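You operate a simulated robot arm through the tools that you are given. There is no shell and no other tool. Be economical: measure what you need, move in short steps, check, and stop when the job is done.

The job below is to be done with a simulated robot arm. You get a single attempt, and the scene is never put back.

TASK
Unlock the washer's keys and spin the wet wash again at 1200.
Fine: switch the washer off when it is done; leave the door shut.
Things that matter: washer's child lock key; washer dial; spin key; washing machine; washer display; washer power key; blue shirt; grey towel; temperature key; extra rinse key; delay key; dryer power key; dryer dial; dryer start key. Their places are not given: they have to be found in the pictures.

The check looks at the end state, three seconds after you hand in, the way a careful person would. Anything else that was tipped, shoved, dropped, spilled or broken makes it a failure.

THE ROBOT
A 6-joint arm with a two-finger parallel gripper, fixed in place. Base frame: the origin is at the foot of the arm, x ahead of it, y to its left, z up. Units: mm, rad, N and s.
With the tool pointing down near the work surface it reaches from about 160 to 460 mm from the base axis. Its first joint turns from -1.152 to 1.152 rad. Payload 2.9 kg.
Tool frame: the origin (TCP) lies between the finger pads and is the grasp point; the fingertips stand 30 mm ahead of it; z points along the fingers, y is the line along which they close. Largest opening 110 mm; finger width 20, thickness 10; the body of the gripper, 48 by 112 mm, starts 55 mm behind the TCP.
Orientation is that of the tool frame in the base frame, as a unit quaternion [w, x, y, z]. With the fingers straight down and closing along the base's y, the tool's x points along the base's -x, its y along +y and its z along -z.

THE INTERFACE
- The arm moves only by the tool apply_moves. Its argument "increments" is a list of rows, each a list of 7 numbers: the shift along the tool's x, y, z in units of 400 mm (1.0 is 400 mm), then the turn, a rotation vector about the tool's x, y, z in units of 180 degrees (1.0 is 180 degrees), then the finger opening in cm, from 0 to 11. In form: [[tx, ty, tz, ax, ay, az, jaw], ...]. A call has 1 to 20 rows; each row is the pose to reach, as a shift and turn from the pose commanded when the call began, along the tool's axes at that moment. A call with a number of a shift or a turn outside -1 to 1 is refused whole. Rows are played at 5 a second. More than 50 mm and 0.15 rad between two rows, or a gripper value outside its range, and nothing of the call is played. Where a pose cannot be reached the arm comes as near as it can. A force on the tool above 40 N (or 10 N above the force at the start of the call, whichever is more), or a blocked arm, ends the call early, and 0.2 s more pass. The fingers move at their own pace (about 108 mm/s each) and stop on an object; they squeeze with about 40 N. The grip force told is the motor's: it shows also when the fingers shut on nothing. Time passes only in rows, and 0.2 s behind the last, so rows that repeat a pose let the fingers close. It gives the time, the measured TCP pose, the force on the tool (base axes), the opening and the grip force at its end, in the units of the frame above (readings bear some noise), and new pictures: "views" is both (left out), scene, wrist or none.
- Cameras (640 x 400 px; columns grow to the right, rows downward): "scene" is fixed at [82.7, 437.6, 1401]; the picture's right is [-0.73, -0.68, 0.00], its down [-0.37, 0.40, -0.84] and it looks along [0.57, -0.61, -0.55] (base axes); focal length 371 px, centre (320, 200). "wrist" rides on the gripper at [-36, 0, -57] in the tool frame; the picture's right is [0.00, -1.00, 0.00], its down [0.97, 0.00, -0.24] and it looks along [0.24, 0.00, 0.97] (tool axes); focal length 218 px, centre (320, 200).
- pixel_to_xyz(camera, pixels): there is no depth. For up to 12 entries [column, row, z] of the newest picture of that camera ("zoom" is the newest enlarged one), the place [x, y] in the base frame at which the ray of that pixel passes the height z, good to about 3 mm, but the place of the scene camera against the robot may be out by one fixed shift of up to 18 mm in any direction. It takes no simulated time.
- inspect(camera, box): a new picture of the part [left, top, right, bottom] of that camera's present view, enlarged. It takes no simulated time.
- sign_off(): hands the job in; it is judged then, once.

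Work in short steps. Measure before you move; look again where a grasp or a placing could have gone wrong, and mend it. You have 80 turns and 150 pictures in all, those below and enlarged ones among them. Open the gripper and draw the arm clear of the work before you hand the job in, unless the task says otherwise; then end with one line.

The tools are called after "Emit:" by a JSON object that holds its "api" and its "payload". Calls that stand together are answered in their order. apply_moves: Moves the arm, as the interface text tells. Its arguments: {"type":"object","properties":{"increments":{"type":"array","items":{"type":"array","items":{"type":"number"}}},"views":{"type":"string","enum":["both","scene","wrist","none"]}},"required":["increments"]} The other tools are called the same way: pixel_to_xyz (camera, pixels) gives the place at which the rays of pixels pass given heights; inspect (camera, box) takes an enlarged picture of a part of a camera's view; sign_off () hands the job in.

At the start:

```text
time: 0.0
ee_pos: [389.4, -150.1, 1122.7]
tool_rot: [0.0, 0.001, 1.0, 0.0]
ft_force: [0.7, -0.7, -0.2]
gripper_width: 110.0
grasp_force: 0.1
```

scene: 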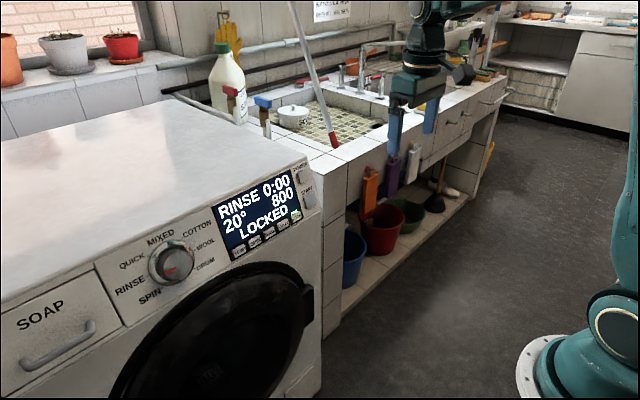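
wrist: 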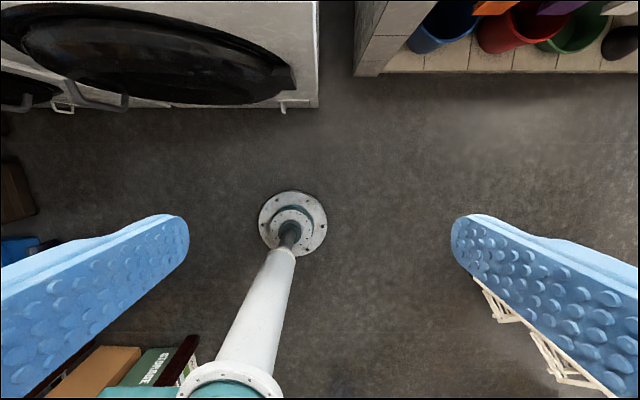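

The scene picture shows the washer panel around (165-320, 160-290), with the display reading "RINSE 0:00 / 20° 800 / LOCKED". I enlarge the panel to read the keys.

Emit:
{"api": "inspect", "payload": {"camera": "scene", "box": [200, 150, 330, 270]}}

Emit:
{"api": "inspect", "payload": {"camera": "scene", "box": [90, 210, 250, 310]}}

```text
3.33 times, centred on (265, 210) of scene
```

zoom: 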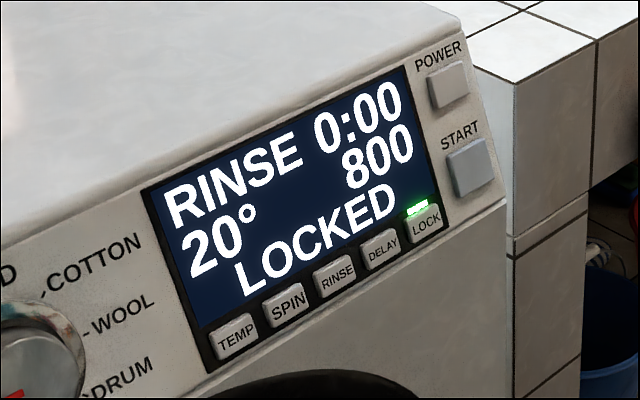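

```text
4.00 times, centred on (170, 260) of scene
```

zoom: 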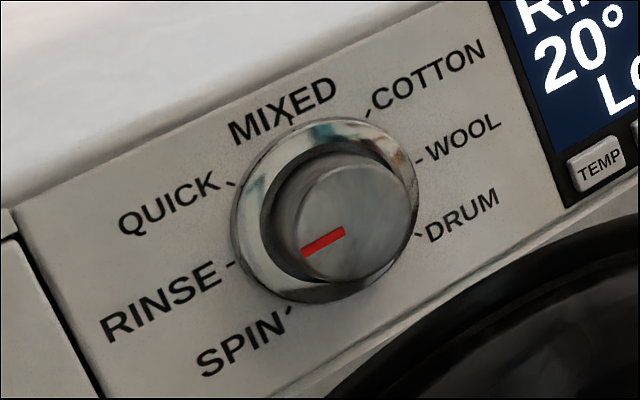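

The washer front faces -x (estimated at x≈620 from the wrist view). I cast rays through POWER (303,175), LOCK (296,216), START (309,200), SPIN key (255,242) and dial (171,263) at several heights to find the panel.

Emit:
{"api": "pixel_to_xyz", "payload": {"camera": "scene", "pixels": [[303.5, 175.5, 800], [303.5, 175.5, 900], [296, 216, 750], [296, 216, 850], [255.5, 242, 750], [255.5, 242, 850], [171, 263, 750], [171, 263, 850], [309.5, 200, 750], [309.5, 200, 850], [304, 158, 850], [304, 158, 950]]}}

Emit:
{"api": "apply_moves", "payload": {"increments": [[0, 0, 0, 0, -0.045, 0, 11], [0, 0, 0, 0, -0.09, 0, 11], [0, 0, 0, 0, -0.135, 0, 11], [0, 0, 0, 0, -0.18, 0, 11], [0, 0, 0, 0, -0.225, 0, 11], [0, 0, 0, 0, -0.27, 0, 11], [0, 0, 0, 0, -0.315, 0, 11], [0, 0, 0, 0, -0.36, 0, 11], [0, 0, 0, 0, -0.405, 0, 11], [0, 0, 0, 0, -0.45, 0, 11], [0, 0, 0, 0, -0.5, 0, 0]]}}

```text
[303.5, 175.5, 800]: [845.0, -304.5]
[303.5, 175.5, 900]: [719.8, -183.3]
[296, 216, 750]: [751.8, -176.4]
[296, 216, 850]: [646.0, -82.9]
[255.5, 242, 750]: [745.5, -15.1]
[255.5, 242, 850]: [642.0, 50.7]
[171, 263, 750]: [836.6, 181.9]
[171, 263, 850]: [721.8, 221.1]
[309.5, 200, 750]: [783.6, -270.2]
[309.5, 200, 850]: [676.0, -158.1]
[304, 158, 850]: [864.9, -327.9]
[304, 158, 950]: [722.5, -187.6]
```

```text
refused: row 11 steps farther than a row can; nothing moved
```

The last row was too large a turn; I redo the rotation with an extra step, closing the fingers on the way.

Emit:
{"api": "apply_moves", "payload": {"increments": [[0, 0, 0, 0, -0.045, 0, 11], [0, 0, 0, 0, -0.09, 0, 11], [0, 0, 0, 0, -0.135, 0, 11], [0, 0, 0, 0, -0.18, 0, 11], [0, 0, 0, 0, -0.225, 0, 11], [0, 0, 0, 0, -0.27, 0, 11], [0, 0, 0, 0, -0.315, 0, 11], [0, 0, 0, 0, -0.36, 0, 8], [0, 0, 0, 0, -0.405, 0, 5], [0, 0, 0, 0, -0.45, 0, 2], [0, 0, 0, 0, -0.48, 0, 0], [0, 0, 0, 0, -0.5, 0, 0], [0, 0, 0, 0, -0.5, 0, 0]]}}

```text
time: 2.8
ee_pos: [400.9, -159.4, 1127.9]
tool_rot: [0.707, 0.0, 0.707, 0.0]
ft_force: [0.4, -0.3, -0.2]
gripper_width: 0.0
grasp_force: 38.2
out of reach, approached as far as the arm can: row 11, 12, 13
```

scene: 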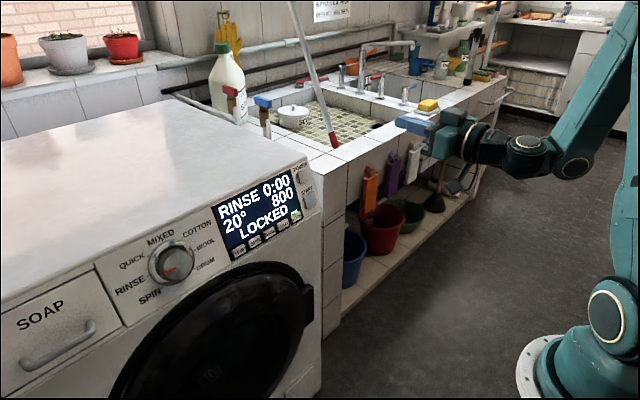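
wrist: 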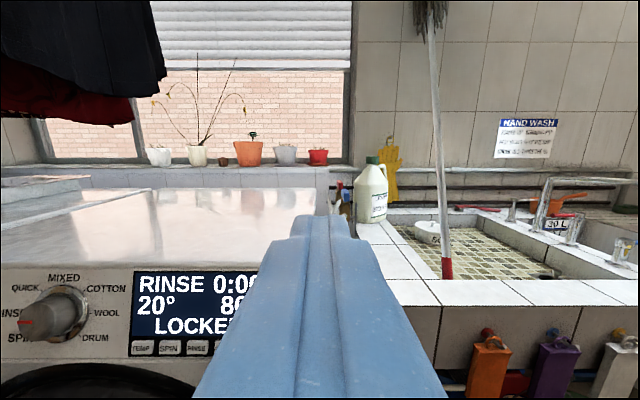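

The wrist view shows the panel facing the arm, with the display at (135-250, 272-340) and keys beneath, but the fingers hide part of it. I open the fingers and shift to y≈50, z≈960 and back in x for a frontal view and parallax.

Emit:
{"api": "apply_moves", "payload": {"increments": [[0.06, 0.07, -0.02, 0, -0.5, 0, 11]], "views": "none"}}

```text
refused: row 1 steps farther than a row can; nothing moved
```

The turn is relative to the present pose, so it should be 0; I send the sideways move properly.

Emit:
{"api": "apply_moves", "payload": {"increments": [[0.06, 0.07, -0.02, 0, 0, 0, 11], [0.12, 0.14, -0.04, 0, 0, 0, 11], [0.18, 0.21, -0.06, 0, 0, 0, 11], [0.24, 0.28, -0.08, 0, 0, 0, 11], [0.3, 0.35, -0.1, 0, 0, 0, 11], [0.36, 0.42, -0.12, 0, 0, 0, 11], [0.42, 0.49, -0.14, 0, 0, 0, 11], [0.42, 0.49, -0.14, 0, 0, 0, 11]], "views": "wrist"}}

```text
time: 4.6
ee_pos: [461.8, -19.7, 1098.5]
tool_rot: [0.705, 0.001, 0.71, -0.001]
ft_force: [0.1, 0.2, -0.8]
gripper_width: 110.3
grasp_force: 0.0
out of reach, approached as far as the arm can: row 1, 2, 3, 4, 5, 6, 7, 8
```

wrist: 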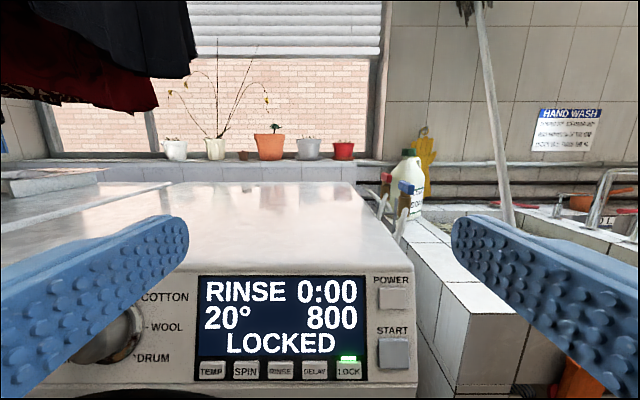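

The panel is now in clear view: keys TEMP (211,370), SPIN (246,370), RINSE (280), DELAY (315), LOCK (349,370), POWER (393,299), START (393,352). Triangulating gives panel x≈605, keys z≈878, LOCK y≈-54. I test how the commanded pose relates to the measured one with a modest move forward and down.

Emit:
{"api": "apply_moves", "payload": {"increments": [[0, 0, 0.05, 0, 0, 0, 11], [0.05, 0, 0.1, 0, 0, 0, 11], [0.1, 0, 0.1, 0, 0, 0, 11], [0.15, 0, 0.1, 0, 0, 0, 11], [0.2, 0, 0.1, 0, 0, 0, 11]], "views": "wrist"}}

```text
time: 5.8
ee_pos: [526.4, -21.5, 1030.2]
tool_rot: [0.704, 0.001, 0.71, -0.001]
ft_force: [0.0, 0.0, 0.8]
gripper_width: 110.2
grasp_force: 0.0
out of reach, approached as far as the arm can: row 3, 4, 5
```

wrist: 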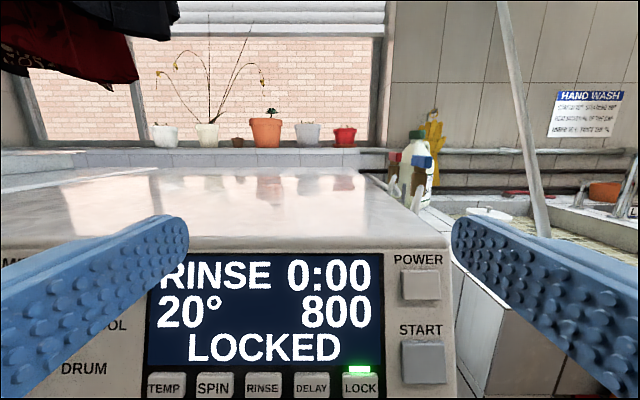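

The arm can't hold the tool level this close and low (boundary pose). I pitch the tool about 40° downward, which should open reach at key height; the fingertip edge can still press the keys forward.

Emit:
{"api": "apply_moves", "payload": {"increments": [[0, 0, 0, 0, 0.045, 0, 11], [0, 0, 0, 0, 0.09, 0, 11], [0, 0, 0, 0, 0.135, 0, 11], [0, 0, 0, 0, 0.18, 0, 11], [0, 0, 0, 0, 0.225, 0, 11], [0, 0, 0, 0, 0.225, 0, 11]], "views": "wrist"}}

```text
time: 7.2
ee_pos: [501.1, -18.9, 1006.2]
tool_rot: [0.419, 0.001, 0.908, 0.0]
ft_force: [0.0, 0.0, 0.2]
gripper_width: 109.9
grasp_force: 0.1
out of reach, approached as far as the arm can: row 1, 2
```

wrist: 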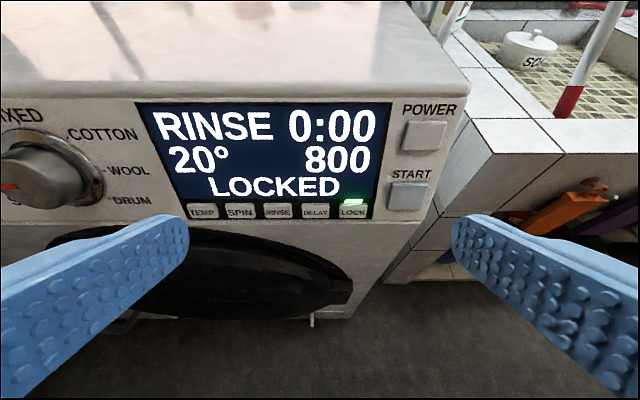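

Good: the pose is fully reached. With the measured pose I get LOCK ≈ (604,-54,878), SPIN ≈ (604,65,878), POWER ≈ (604,-94,976), START ≈ (604,-103,905). I close the fingers and go to a stand-off in front of LOCK (TCP ≈ 545,-54,890).

Emit:
{"api": "apply_moves", "payload": {"increments": [[0, 0, 0, 0, 0, 0, 0], [0, 0, 0, 0, 0, 0, 0], [0.04, -0.022, 0.068, 0, 0, 0, 0], [0.075, -0.044, 0.136, 0, 0, 0, 0], [0.11, -0.066, 0.204, 0, 0, 0, 0], [0.1495, -0.0875, 0.272, 0, 0, 0, 0], [0.1495, -0.0875, 0.272, 0, 0, 0, 0]]}}

```text
time: 8.8
ee_pos: [544.8, -55.4, 892.4]
tool_rot: [0.419, 0.0, 0.908, 0.0]
ft_force: [-0.5, -1.2, 0.0]
gripper_width: 0.0
grasp_force: 37.0
```

scene: 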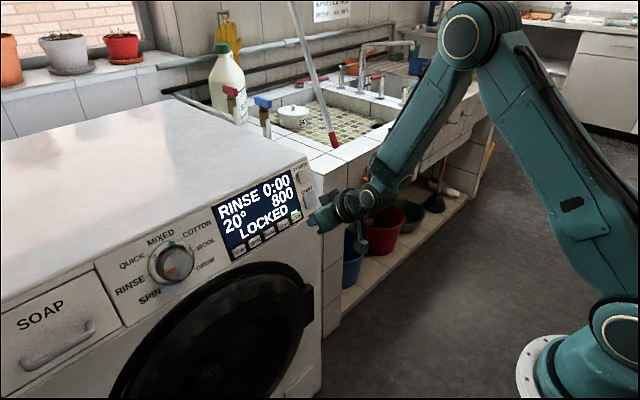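
wrist: 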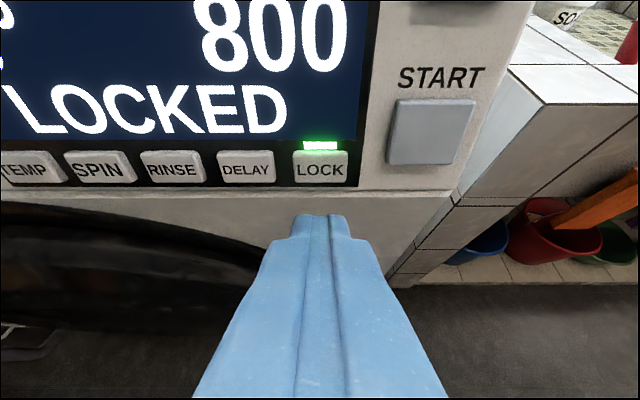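

The fingertip lies right below/in front of LOCK (321,166), with about 30 mm gap. I advance along base +x in fine steps, about 4 mm lower, and watch the force.

Emit:
{"api": "apply_moves", "payload": {"increments": [[-0.0249, 0, 0.0446, 0, 0, 0, 0], [-0.0346, 0, 0.056, 0, 0, 0, 0], [-0.0395, 0, 0.0617, 0, 0, 0, 0], [-0.0427, 0, 0.0655, 0, 0, 0, 0]], "views": "wrist"}}

```text
time: 9.8
ee_pos: [573.7, -53.6, 887.0]
tool_rot: [0.418, 0.0, 0.908, 0.0]
ft_force: [0.8, 1.3, 0.4]
gripper_width: 0.0
grasp_force: 37.4
```

wrist: 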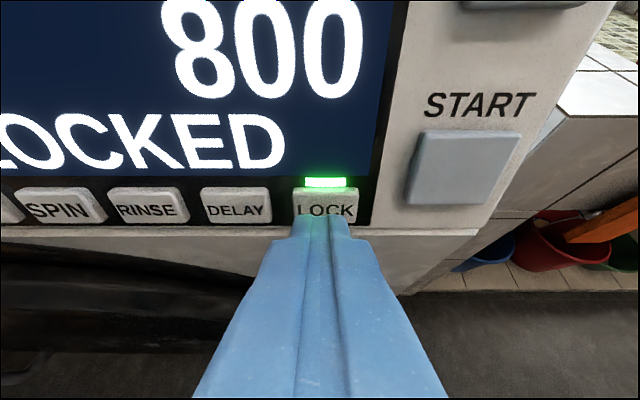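

No contact yet, the tip is at x≈603 just at the lower half of the key. I raise 2 mm and push on in 2 mm steps.

Emit:
{"api": "apply_moves", "payload": {"increments": [[-0.007, 0, 0.0006, 0, 0, 0, 0], [-0.0103, 0, 0.0044, 0, 0, 0, 0], [-0.0135, 0, 0.0082, 0, 0, 0, 0]], "views": "both"}}

```text
time: 10.6
ee_pos: [581.2, -52.2, 888.1]
tool_rot: [0.419, 0.0, 0.908, 0.0]
ft_force: [-0.6, -0.1, -1.1]
gripper_width: 0.0
grasp_force: 38.2
```

scene: 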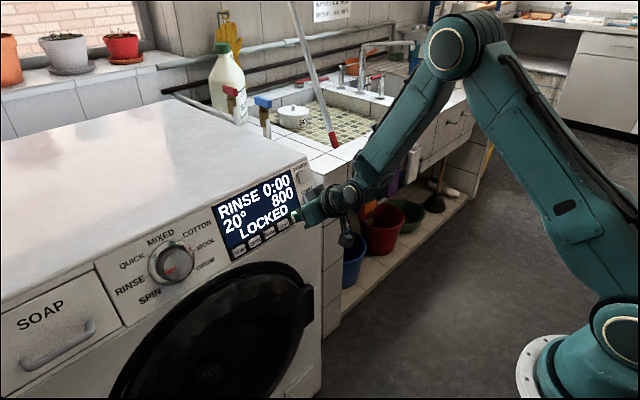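
wrist: 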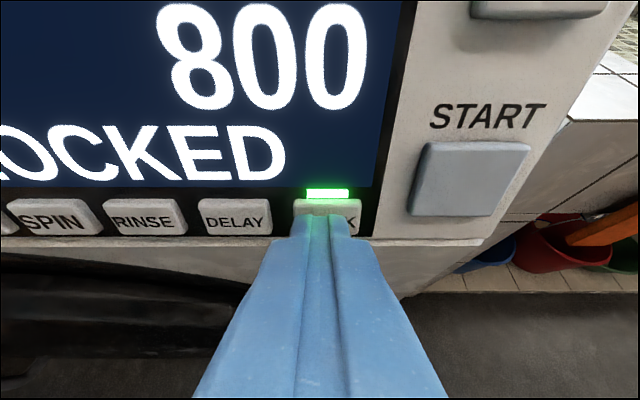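

Still no contact force; the tip is covering the LOCK label. I push on in 2 mm steps.

Emit:
{"api": "apply_moves", "payload": {"increments": [[-0.0032, 0, 0.0038, 0, 0, 0, 0], [-0.0065, 0, 0.0076, 0, 0, 0, 0], [-0.0097, 0, 0.0114, 0, 0, 0, 0]], "views": "wrist"}}

```text
time: 11.4
ee_pos: [586.3, -52.2, 888.9]
tool_rot: [0.418, 0.0, 0.908, 0.0]
ft_force: [-0.8, 0.6, 1.7]
gripper_width: 0.1
grasp_force: 37.7
```

wrist: 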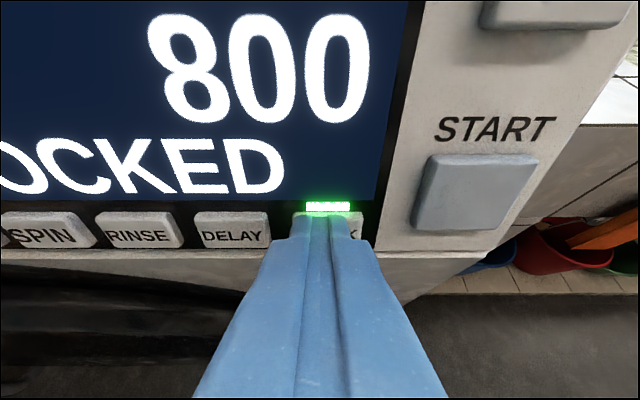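

Still no force; the tip appears near the key's upper edge, so I lower 3 mm while continuing forward in 2 mm steps.

Emit:
{"api": "apply_moves", "payload": {"increments": [[0.0025, 0, 0.0085, 0, 0, 0, 0], [-0.0008, 0, 0.0123, 0, 0, 0, 0], [-0.004, 0, 0.0162, 0, 0, 0, 0]], "views": "wrist"}}

```text
time: 12.4
ee_pos: [590.0, -54.1, 885.8]
tool_rot: [0.418, 0.0, 0.909, 0.0]
ft_force: [-15.3, 0.3, 11.7]
gripper_width: 0.0
grasp_force: 37.8
stopped in row 3: the force on the tool passed its limit (the readings are from after the stop); the commanded pose is now the measured one
```

wrist: 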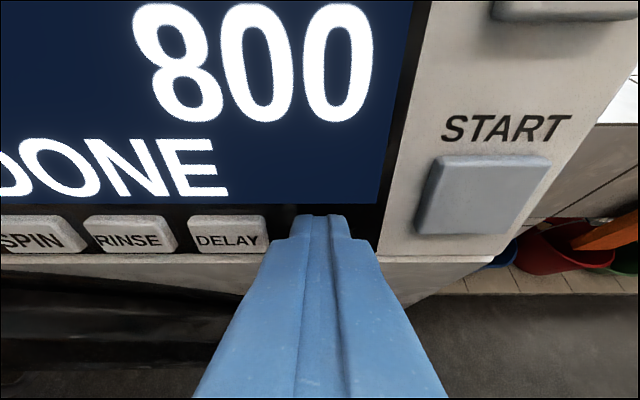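

The lock is released: display now reads "DONE", and the light is out. I back straight off, then rise and move towards the dial, opening the fingers for a clear look.

Emit:
{"api": "apply_moves", "payload": {"increments": [[0.04, 0, -0.047, 0, 0, 0, 0], [0.081, 0, -0.095, 0, 0, 0, 0], [0.04, 0.08, -0.16, 0, 0, 0, 2], [-0.01, 0.16, -0.21, 0, 0, 0, 5], [-0.06, 0.24, -0.26, 0, 0, 0, 8], [-0.1, 0.32, -0.31, 0, 0, 0, 11], [-0.1415, 0.385, -0.35, 0, 0, 0, 11], [-0.1415, 0.385, -0.35, 0, 0, 0, 11]]}}

```text
time: 14.2
ee_pos: [522.5, 104.7, 1021.8]
tool_rot: [0.418, 0.001, 0.909, 0.0]
ft_force: [-0.1, 0.4, 0.6]
gripper_width: 110.1
grasp_force: 0.0
```

scene: 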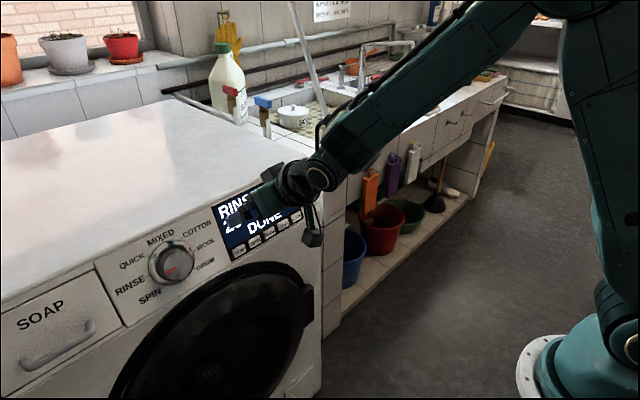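
wrist: 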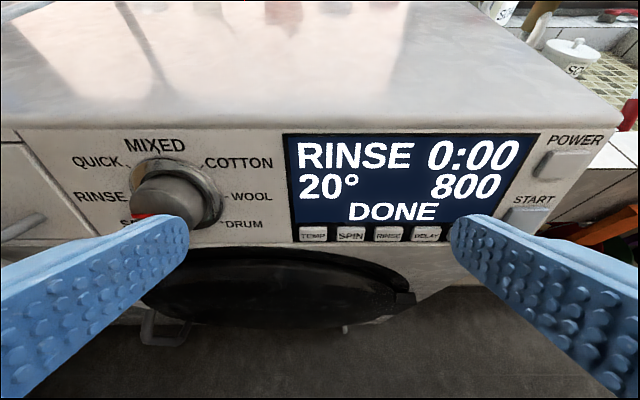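

The dial ring shows at (130-223,157-230). I enlarge the dial to gauge the knob's size and pointer before gripping.

Emit:
{"api": "inspect", "payload": {"camera": "wrist", "box": [60, 120, 300, 270]}}

Emit:
{"api": "apply_moves", "payload": {"increments": [[0, 0.1, 0, 0, -0.03, 0, 11], [0, 0.2, 0, 0, -0.06, 0, 11], [0, 0.29, 0, 0, -0.09, 0, 11], [0, 0.29, 0, 0, -0.09, 0, 11]], "views": "wrist"}}

```text
2.67 times, centred on (180, 195) of wrist
```

zoom: 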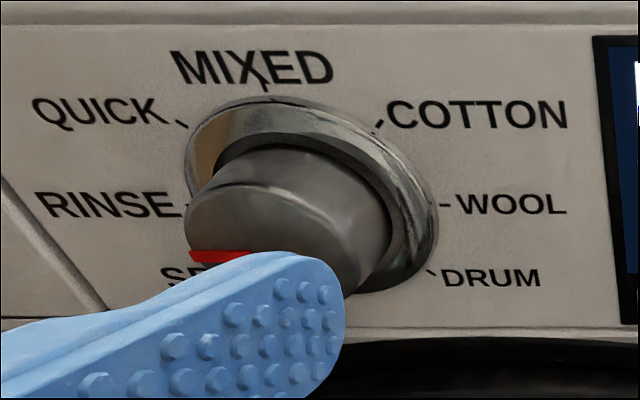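

```text
time: 15.2
ee_pos: [524.1, 217.2, 1019.6]
tool_rot: [0.543, -0.001, 0.84, 0.001]
ft_force: [-0.4, 0.0, -0.1]
gripper_width: 110.3
grasp_force: 0.2
```

wrist: 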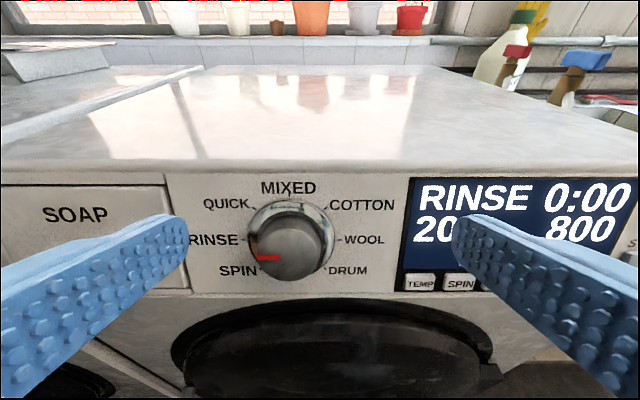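

Now the dial is fully visible at (289,248), pointing at RINSE, with SPIN one step anticlockwise. I enlarge it for geometry.

Emit:
{"api": "inspect", "payload": {"camera": "wrist", "box": [210, 175, 370, 295]}}

```text
3.33 times, centred on (290, 235) of wrist
```

zoom: 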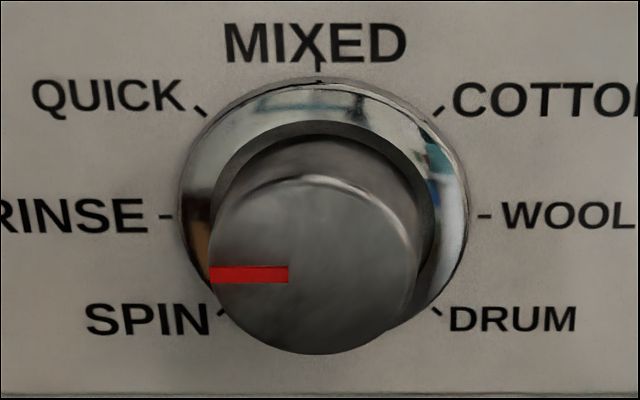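

The tick spacing shows the panel leans back about 20°. Working it out: ring centre ≈ (633,246,910) and the 56 mm knob's face ≈ (608,245,919), axis (0.94,0,-0.34). I go to a coaxial stand-off at TCP ≈ (539,246,944), pitch 20°.

Emit:
{"api": "apply_moves", "payload": {"increments": [[0.05, 0.024, 0.037, 0, -0.0233, 0, 11], [0.1, 0.048, 0.075, 0, -0.0233, 0, 11], [0.158, 0.072, 0.112, 0, -0.0233, 0, 11], [0.158, 0.072, 0.112, 0, -0.0233, 0, 11]], "views": "wrist"}}

```text
time: 16.2
ee_pos: [539.2, 247.4, 943.4]
tool_rot: [0.573, 0.0, 0.82, 0.0]
ft_force: [-0.5, 0.0, -0.8]
gripper_width: 109.8
grasp_force: 0.1
```

wrist: 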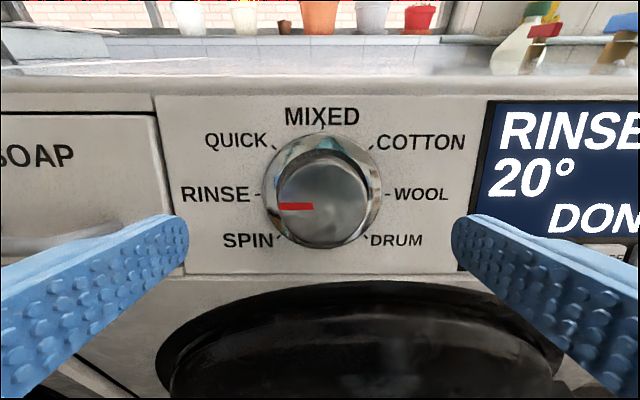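

The tool is coaxial with the knob within about 2 mm (face (324,203), ring (322,194)). I advance 59 mm with a 2 mm shift to -y, fingers at 9 cm, and look before closing.

Emit:
{"api": "apply_moves", "payload": {"increments": [[0, -0.005, 0.05, 0, 0, 0, 10], [0, -0.005, 0.1, 0, 0, 0, 9], [0, -0.005, 0.125, 0, 0, 0, 8.5], [0, -0.005, 0.1475, 0, 0, 0, 8.5], [0, -0.005, 0.1475, 0, 0, 0, 8.5]], "views": "both"}}

```text
time: 17.4
ee_pos: [594.2, 242.7, 924.0]
tool_rot: [0.572, 0.0, 0.82, -0.001]
ft_force: [-0.1, -0.2, -0.1]
gripper_width: 85.1
grasp_force: 0.0
```

scene: 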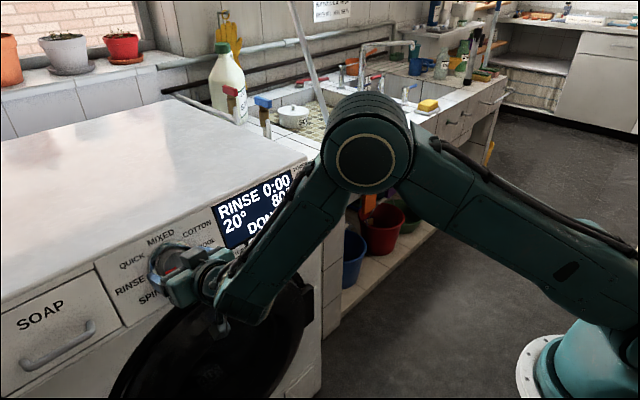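
wrist: 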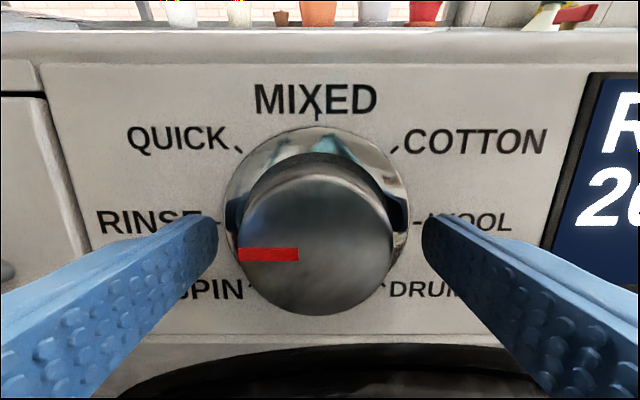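

The fingers straddle the knob, centred (knob 240-395, fingers at 218 and 422), overlapping about 12 mm. I close onto it.

Emit:
{"api": "apply_moves", "payload": {"increments": [[0, 0, 0, 0, 0, 0, 7], [0, 0, 0, 0, 0, 0, 5], [0, 0, 0, 0, 0, 0, 4.5], [0, 0, 0, 0, 0, 0, 4.5]], "views": "wrist"}}

```text
time: 18.4
ee_pos: [592.5, 245.2, 923.8]
tool_rot: [0.572, -0.001, 0.82, 0.001]
ft_force: [5.0, 9.3, -2.9]
gripper_width: 56.5
grasp_force: 45.2
```

wrist: 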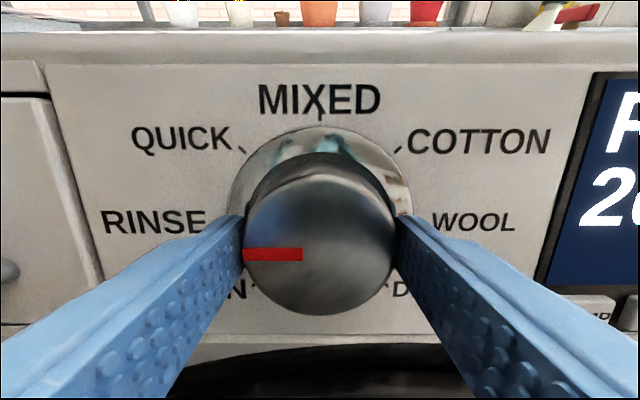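

Gripped at 56.5 mm. I turn anticlockwise (negative about tool z) by 45° in small steps.

Emit:
{"api": "apply_moves", "payload": {"increments": [[0, 0.004, 0, 0, 0, -0.04, 4.5], [0, 0.004, 0, 0, 0, -0.08, 4.5], [0, 0.004, 0, 0, 0, -0.12, 4.5], [0, 0.004, 0, 0, 0, -0.16, 4.5], [0, 0.004, 0, 0, 0, -0.2, 4.5], [0, 0.004, 0, 0, 0, -0.25, 4.5], [0, 0.004, 0, 0, 0, -0.25, 4.5]]}}

```text
refused: row 6 steps farther than a row can; nothing moved
```

The last row's step was too big; I even out the steps.

Emit:
{"api": "apply_moves", "payload": {"increments": [[0, 0.004, 0, 0, 0, -0.042, 4.5], [0, 0.004, 0, 0, 0, -0.084, 4.5], [0, 0.004, 0, 0, 0, -0.126, 4.5], [0, 0.004, 0, 0, 0, -0.168, 4.5], [0, 0.004, 0, 0, 0, -0.21, 4.5], [0, 0.004, 0, 0, 0, -0.25, 4.5], [0, 0.004, 0, 0, 0, -0.25, 4.5]]}}

```text
time: 20.0
ee_pos: [592.6, 243.6, 923.1]
tool_rot: [0.528, -0.315, 0.757, -0.219]
ft_force: [6.7, -0.5, 5.2]
gripper_width: 56.5
grasp_force: 45.1
```

scene: 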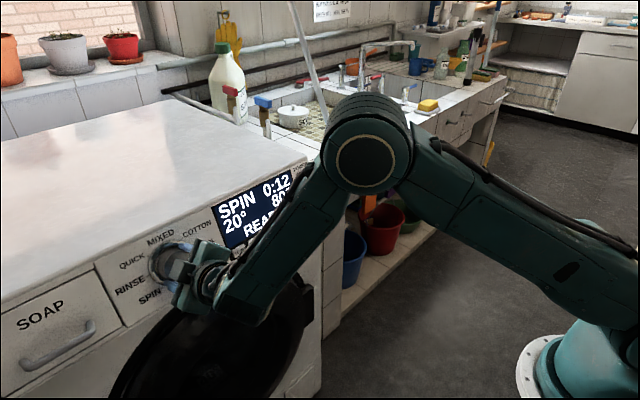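
wrist: 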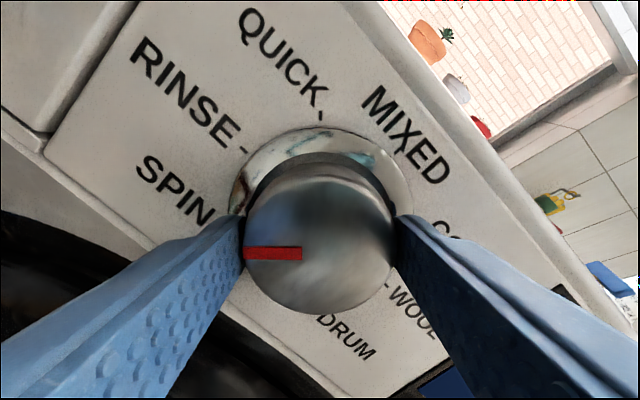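

The display now reads "SPIN 0:12 / 800 / READY". I release the knob, back off along the axis, and then roll the wrist back to level.

Emit:
{"api": "apply_moves", "payload": {"increments": [[0, 0, 0, 0, 0, 0, 6.5], [0, 0, 0, 0, 0, 0, 8.5], [0, 0, 0, 0, 0, 0, 8.5], [0, 0, -0.07, 0, 0, 0, 8.5], [0, 0, -0.14, 0, 0, 0, 8.5], [0, 0, -0.18, 0, 0, 0.042, 8.5], [0, 0, -0.18, 0, 0, 0.084, 8.5], [0, 0, -0.18, 0, 0, 0.126, 8.5], [0, 0, -0.18, 0, 0, 0.168, 8.5], [0, 0, -0.18, 0, 0, 0.21, 8.5], [0, 0, -0.18, 0, 0, 0.25, 8.5], [0, 0, -0.18, 0, 0, 0.25, 8.5]]}}

```text
time: 22.6
ee_pos: [525.0, 243.9, 948.0]
tool_rot: [0.572, 0.002, 0.82, -0.001]
ft_force: [0.5, -0.9, -0.4]
gripper_width: 84.8
grasp_force: 0.0
```

scene: 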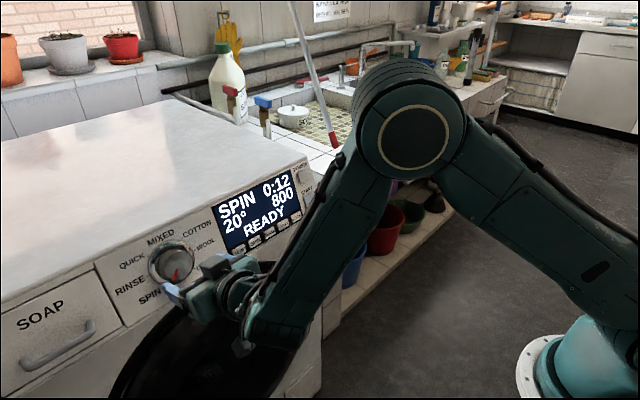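
wrist: 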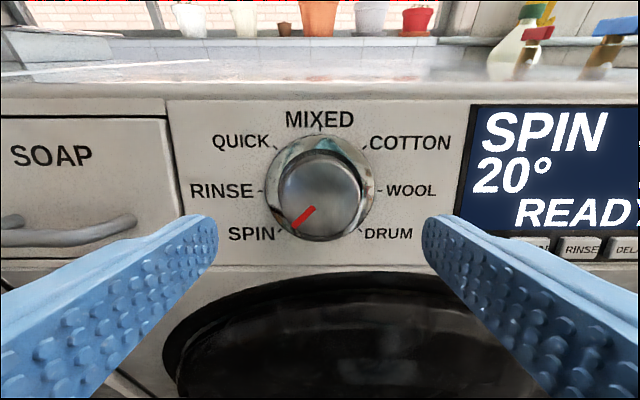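

The dial now points at SPIN. Next is the SPIN key, estimated at (611,70,868): I close the fingers, pitch back to 40° down (proven reach), and go to a stand-off at TCP ≈ (548,70,888).

Emit:
{"api": "apply_moves", "payload": {"increments": [[0, -0.09, 0, 0, 0.028, 0, 4], [0.03, -0.18, 0.025, 0, 0.056, 0, 0], [0.06, -0.27, 0.05, 0, 0.084, 0, 0], [0.09, -0.36, 0.08, 0, 0.112, 0, 0], [0.121, -0.435, 0.1055, 0, 0.112, 0, 0], [0.121, -0.435, 0.1055, 0, 0.112, 0, 0]], "views": "wrist"}}

```text
time: 24.0
ee_pos: [544.3, 72.2, 888.2]
tool_rot: [0.42, 0.0, 0.908, 0.001]
ft_force: [-1.8, 0.0, -0.4]
gripper_width: 0.2
grasp_force: 37.9
```

wrist: 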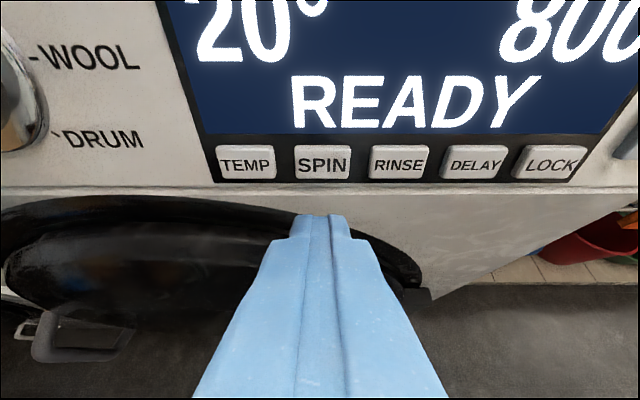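

SPIN key is squarely ahead at (322,163). I push along +x to the depth that pressed LOCK, then draw back, and read the display.

Emit:
{"api": "apply_moves", "payload": {"increments": [[-0.0286, 0, 0.0413, 0, 0, 0, 0], [-0.0545, 0, 0.0717, 0, 0, 0, 0], [-0.0626, 0, 0.0812, 0, 0, 0, 0], [-0.0659, 0, 0.085, 0, 0, 0, 0], [-0.0691, 0, 0.0888, 0, 0, 0, 0], [-0.0286, 0, 0.0413, 0, 0, 0, 0], [0, 0, 0, 0, 0, 0, 0]], "views": "both"}}

```text
time: 25.6
ee_pos: [546.2, 72.6, 888.5]
tool_rot: [0.42, 0.0, 0.908, 0.0]
ft_force: [0.0, 0.4, -0.5]
gripper_width: 0.0
grasp_force: 37.7
```

scene: 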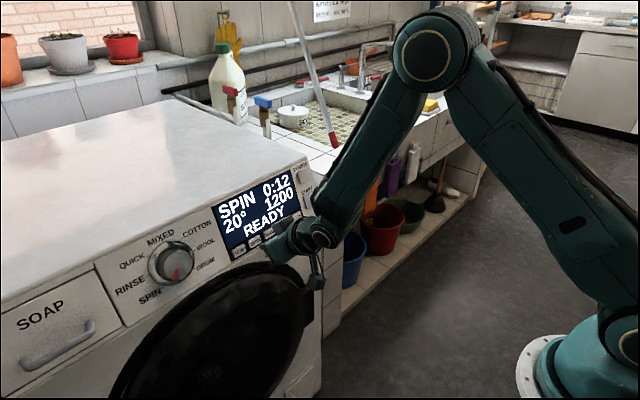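
wrist: 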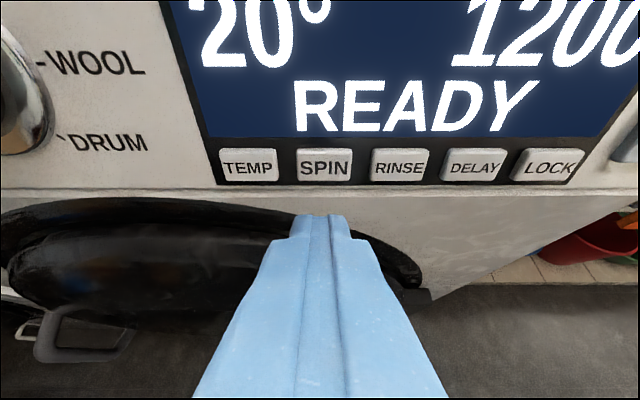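

Display shows 1200. START is at about (617,-112,886); I slide to a stand-off at TCP ≈ (549,-112,906).

Emit:
{"api": "apply_moves", "payload": {"increments": [[-0.008, -0.1, -0.02, 0, 0, 0, 0], [-0.015, -0.2, -0.0235, 0, 0, 0, 0], [-0.025, -0.3, -0.0235, 0, 0, 0, 0], [-0.035, -0.4, -0.0235, 0, 0, 0, 0], [-0.039, -0.461, -0.0235, 0, 0, 0, 0], [-0.039, -0.461, -0.0235, 0, 0, 0, 0]], "views": "wrist"}}

```text
time: 27.0
ee_pos: [552.4, -114.2, 905.8]
tool_rot: [0.419, 0.0, 0.908, 0.0]
ft_force: [0.3, -0.2, -0.6]
gripper_width: 0.0
grasp_force: 37.5
```

wrist: 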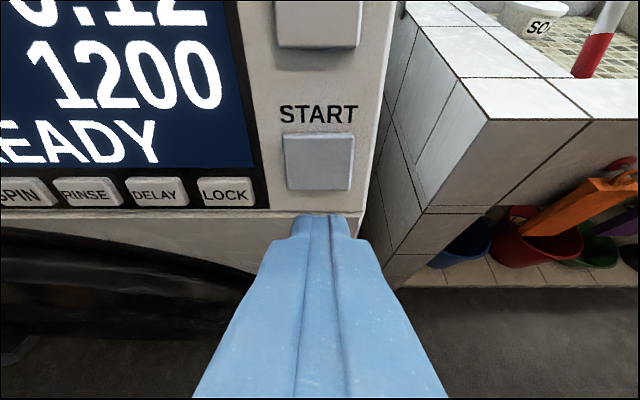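

START is straight ahead at (319,161). I press it the same way and back off.

Emit:
{"api": "apply_moves", "payload": {"increments": [[-0.0324, 0, 0.0381, 0, 0, 0, 0], [-0.0551, 0, 0.0647, 0, 0, 0, 0], [-0.0616, 0, 0.0723, 0, 0, 0, 0], [-0.0664, 0, 0.078, 0, 0, 0, 0], [-0.0697, 0, 0.0818, 0, 0, 0, 0], [-0.0324, 0, 0.0381, 0, 0, 0, 0], [0, 0, 0, 0, 0, 0, 0]], "views": "both"}}

```text
time: 28.6
ee_pos: [552.0, -110.8, 906.7]
tool_rot: [0.421, 0.0, 0.907, 0.0]
ft_force: [0.1, 0.6, -0.3]
gripper_width: 0.0
grasp_force: 37.9
```

scene: 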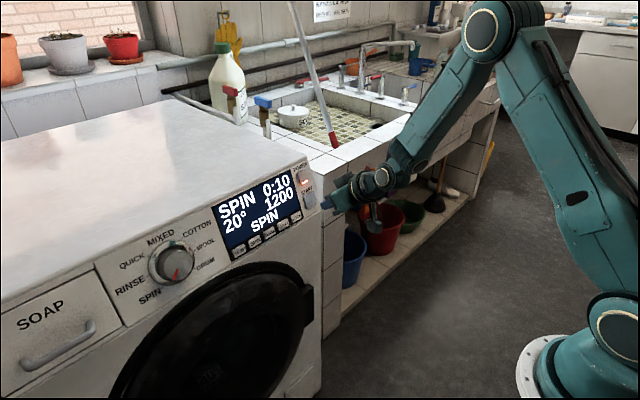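
wrist: 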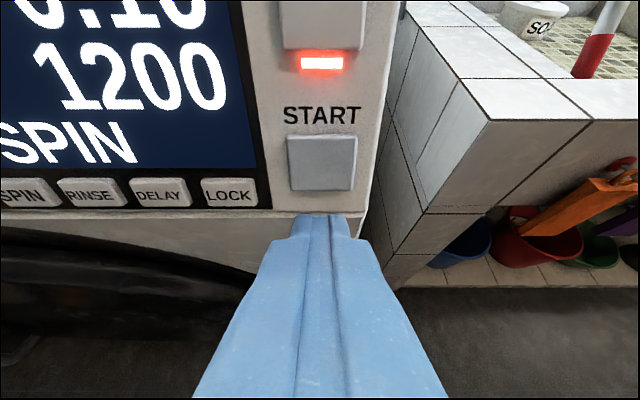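

The spin is running (SPIN, 0:10 left). Meanwhile I move to a stand-off before POWER (≈(640,-111,948), TCP ≈ (572,-111,967)) and wait there.

Emit:
{"api": "apply_moves", "payload": {"increments": [[-0.05, 0, -0.021, 0, 0, 0, 0], [-0.1, 0, -0.041, 0, 0, 0, 0], [-0.1485, 0, -0.061, 0, 0, 0, 0], [-0.1485, 0, -0.061, 0, 0, 0, 0], [-0.1485, 0, -0.061, 0, 0, 0, 0], [-0.1485, 0, -0.061, 0, 0, 0, 0], [-0.1485, 0, -0.061, 0, 0, 0, 0], [-0.1485, 0, -0.061, 0, 0, 0, 0], [-0.1485, 0, -0.061, 0, 0, 0, 0], [-0.1485, 0, -0.061, 0, 0, 0, 0], [-0.1485, 0, -0.061, 0, 0, 0, 0], [-0.1485, 0, -0.061, 0, 0, 0, 0], [-0.1485, 0, -0.061, 0, 0, 0, 0], [-0.1485, 0, -0.061, 0, 0, 0, 0], [-0.1485, 0, -0.061, 0, 0, 0, 0], [-0.1485, 0, -0.061, 0, 0, 0, 0], [-0.1485, 0, -0.061, 0, 0, 0, 0], [-0.1485, 0, -0.061, 0, 0, 0, 0], [-0.1485, 0, -0.061, 0, 0, 0, 0], [-0.1485, 0, -0.061, 0, 0, 0, 0]], "views": "both"}}

```text
time: 32.8
ee_pos: [571.6, -111.9, 969.7]
tool_rot: [0.42, 0.0, 0.908, 0.0]
ft_force: [-0.6, 0.5, 0.1]
gripper_width: 0.1
grasp_force: 37.6
```

scene: 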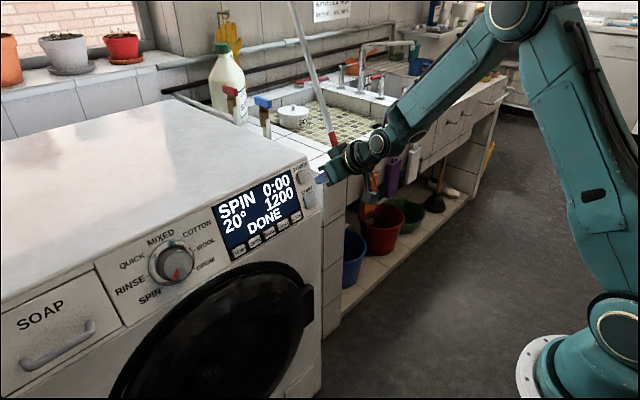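
wrist: 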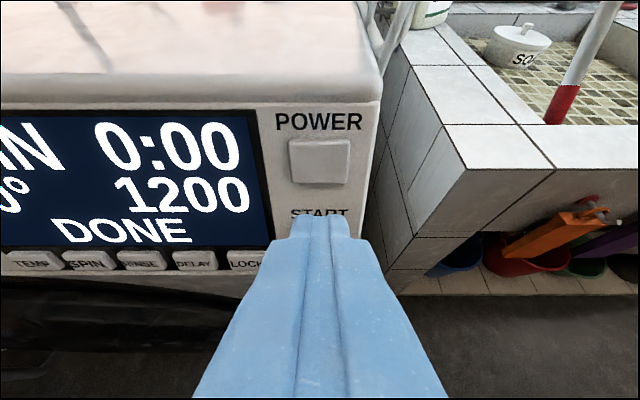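

The spin has finished: "SPIN 0:00 / 1200 / DONE". POWER is straight ahead at (320,161); I press it once and back off.

Emit:
{"api": "apply_moves", "payload": {"increments": [[-0.0324, 0, 0.0381, 0, 0, 0, 0], [-0.0551, 0, 0.0647, 0, 0, 0, 0], [-0.0616, 0, 0.0723, 0, 0, 0, 0], [-0.0664, 0, 0.078, 0, 0, 0, 0], [-0.0697, 0, 0.0818, 0, 0, 0, 0], [-0.0324, 0, 0.0381, 0, 0, 0, 0], [0, 0, 0, 0, 0, 0, 0]], "views": "both"}}

```text
time: 34.4
ee_pos: [569.8, -113.3, 966.2]
tool_rot: [0.419, 0.0, 0.908, -0.001]
ft_force: [0.1, -0.4, -0.3]
gripper_width: 0.0
grasp_force: 38.1
```

scene: 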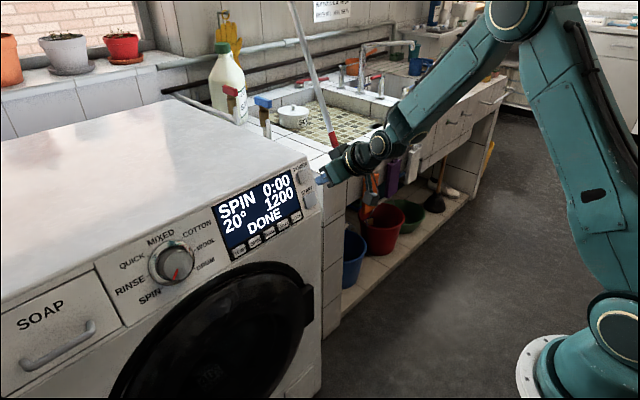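
wrist: 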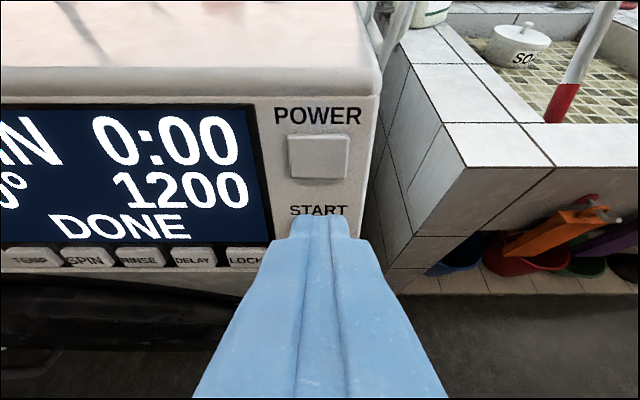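

The display is unchanged, so the tip stopped short of the key. I repeat, going up to about 5-6 mm deeper in 2 mm steps, and hold there to see the result.

Emit:
{"api": "apply_moves", "payload": {"increments": [[-0.0324, 0, 0.0381, 0, 0, 0, 0], [-0.0551, 0, 0.0647, 0, 0, 0, 0], [-0.0664, 0, 0.078, 0, 0, 0, 0], [-0.0697, 0, 0.0818, 0, 0, 0, 0], [-0.0729, 0, 0.0856, 0, 0, 0, 0], [-0.0761, 0, 0.0894, 0, 0, 0, 0]], "views": "wrist"}}

```text
time: 35.8
ee_pos: [614.8, -112.8, 966.4]
tool_rot: [0.419, 0.0, 0.908, 0.0]
ft_force: [-4.5, 1.4, 0.5]
gripper_width: 0.0
grasp_force: 37.6
```

wrist: 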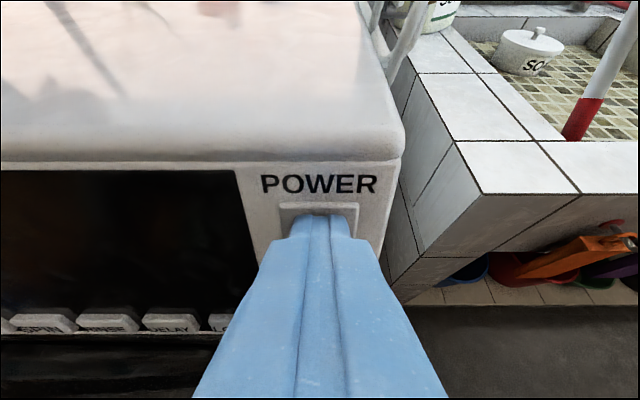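

The display is dark: the washer is off. I back straight off along -x, then up and away, opening the gripper.

Emit:
{"api": "apply_moves", "payload": {"increments": [[0.0436, 0, -0.0512, 0, 0, 0, 0], [0.0872, 0, -0.1025, 0, 0, 0, 0], [0.13, 0, -0.154, 0, 0, 0, 2], [0.13, 0, -0.25, 0, 0, 0, 5], [0.13, 0, -0.35, 0, 0, 0, 9], [0.13, 0, -0.35, 0, 0, 0, 11], [0.13, 0, -0.35, 0, 0, 0, 11]], "views": "both"}}

```text
time: 37.4
ee_pos: [474.3, -107.8, 1018.0]
tool_rot: [0.419, 0.0, 0.908, 0.0]
ft_force: [0.3, -0.5, 0.6]
gripper_width: 109.9
grasp_force: 0.0
```

scene: 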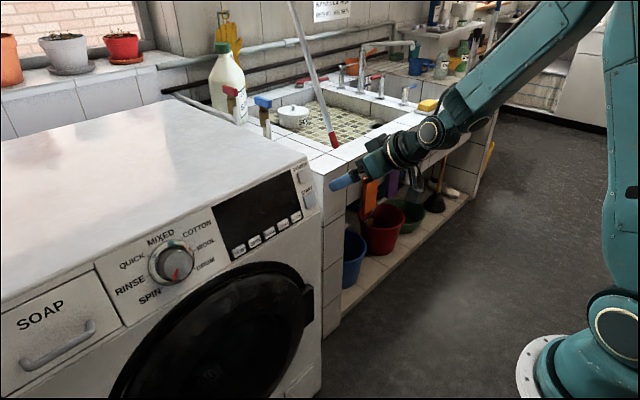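
wrist: 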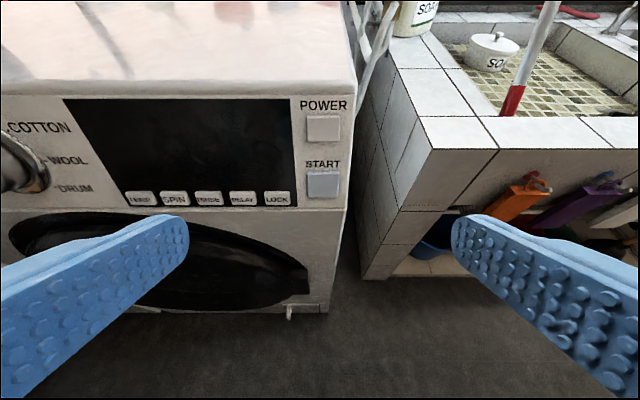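

The washer is off with the door shut, the dial is on SPIN, nothing else was disturbed, and the arm is clear with the gripper open. I hand in.

Emit:
{"api": "sign_off", "payload": {}}

```text
The job is handed in.
```

The washer's keys are unlocked, the wash was spun again at 1200 until the display read DONE, and the washer is now switched off with its door shut.
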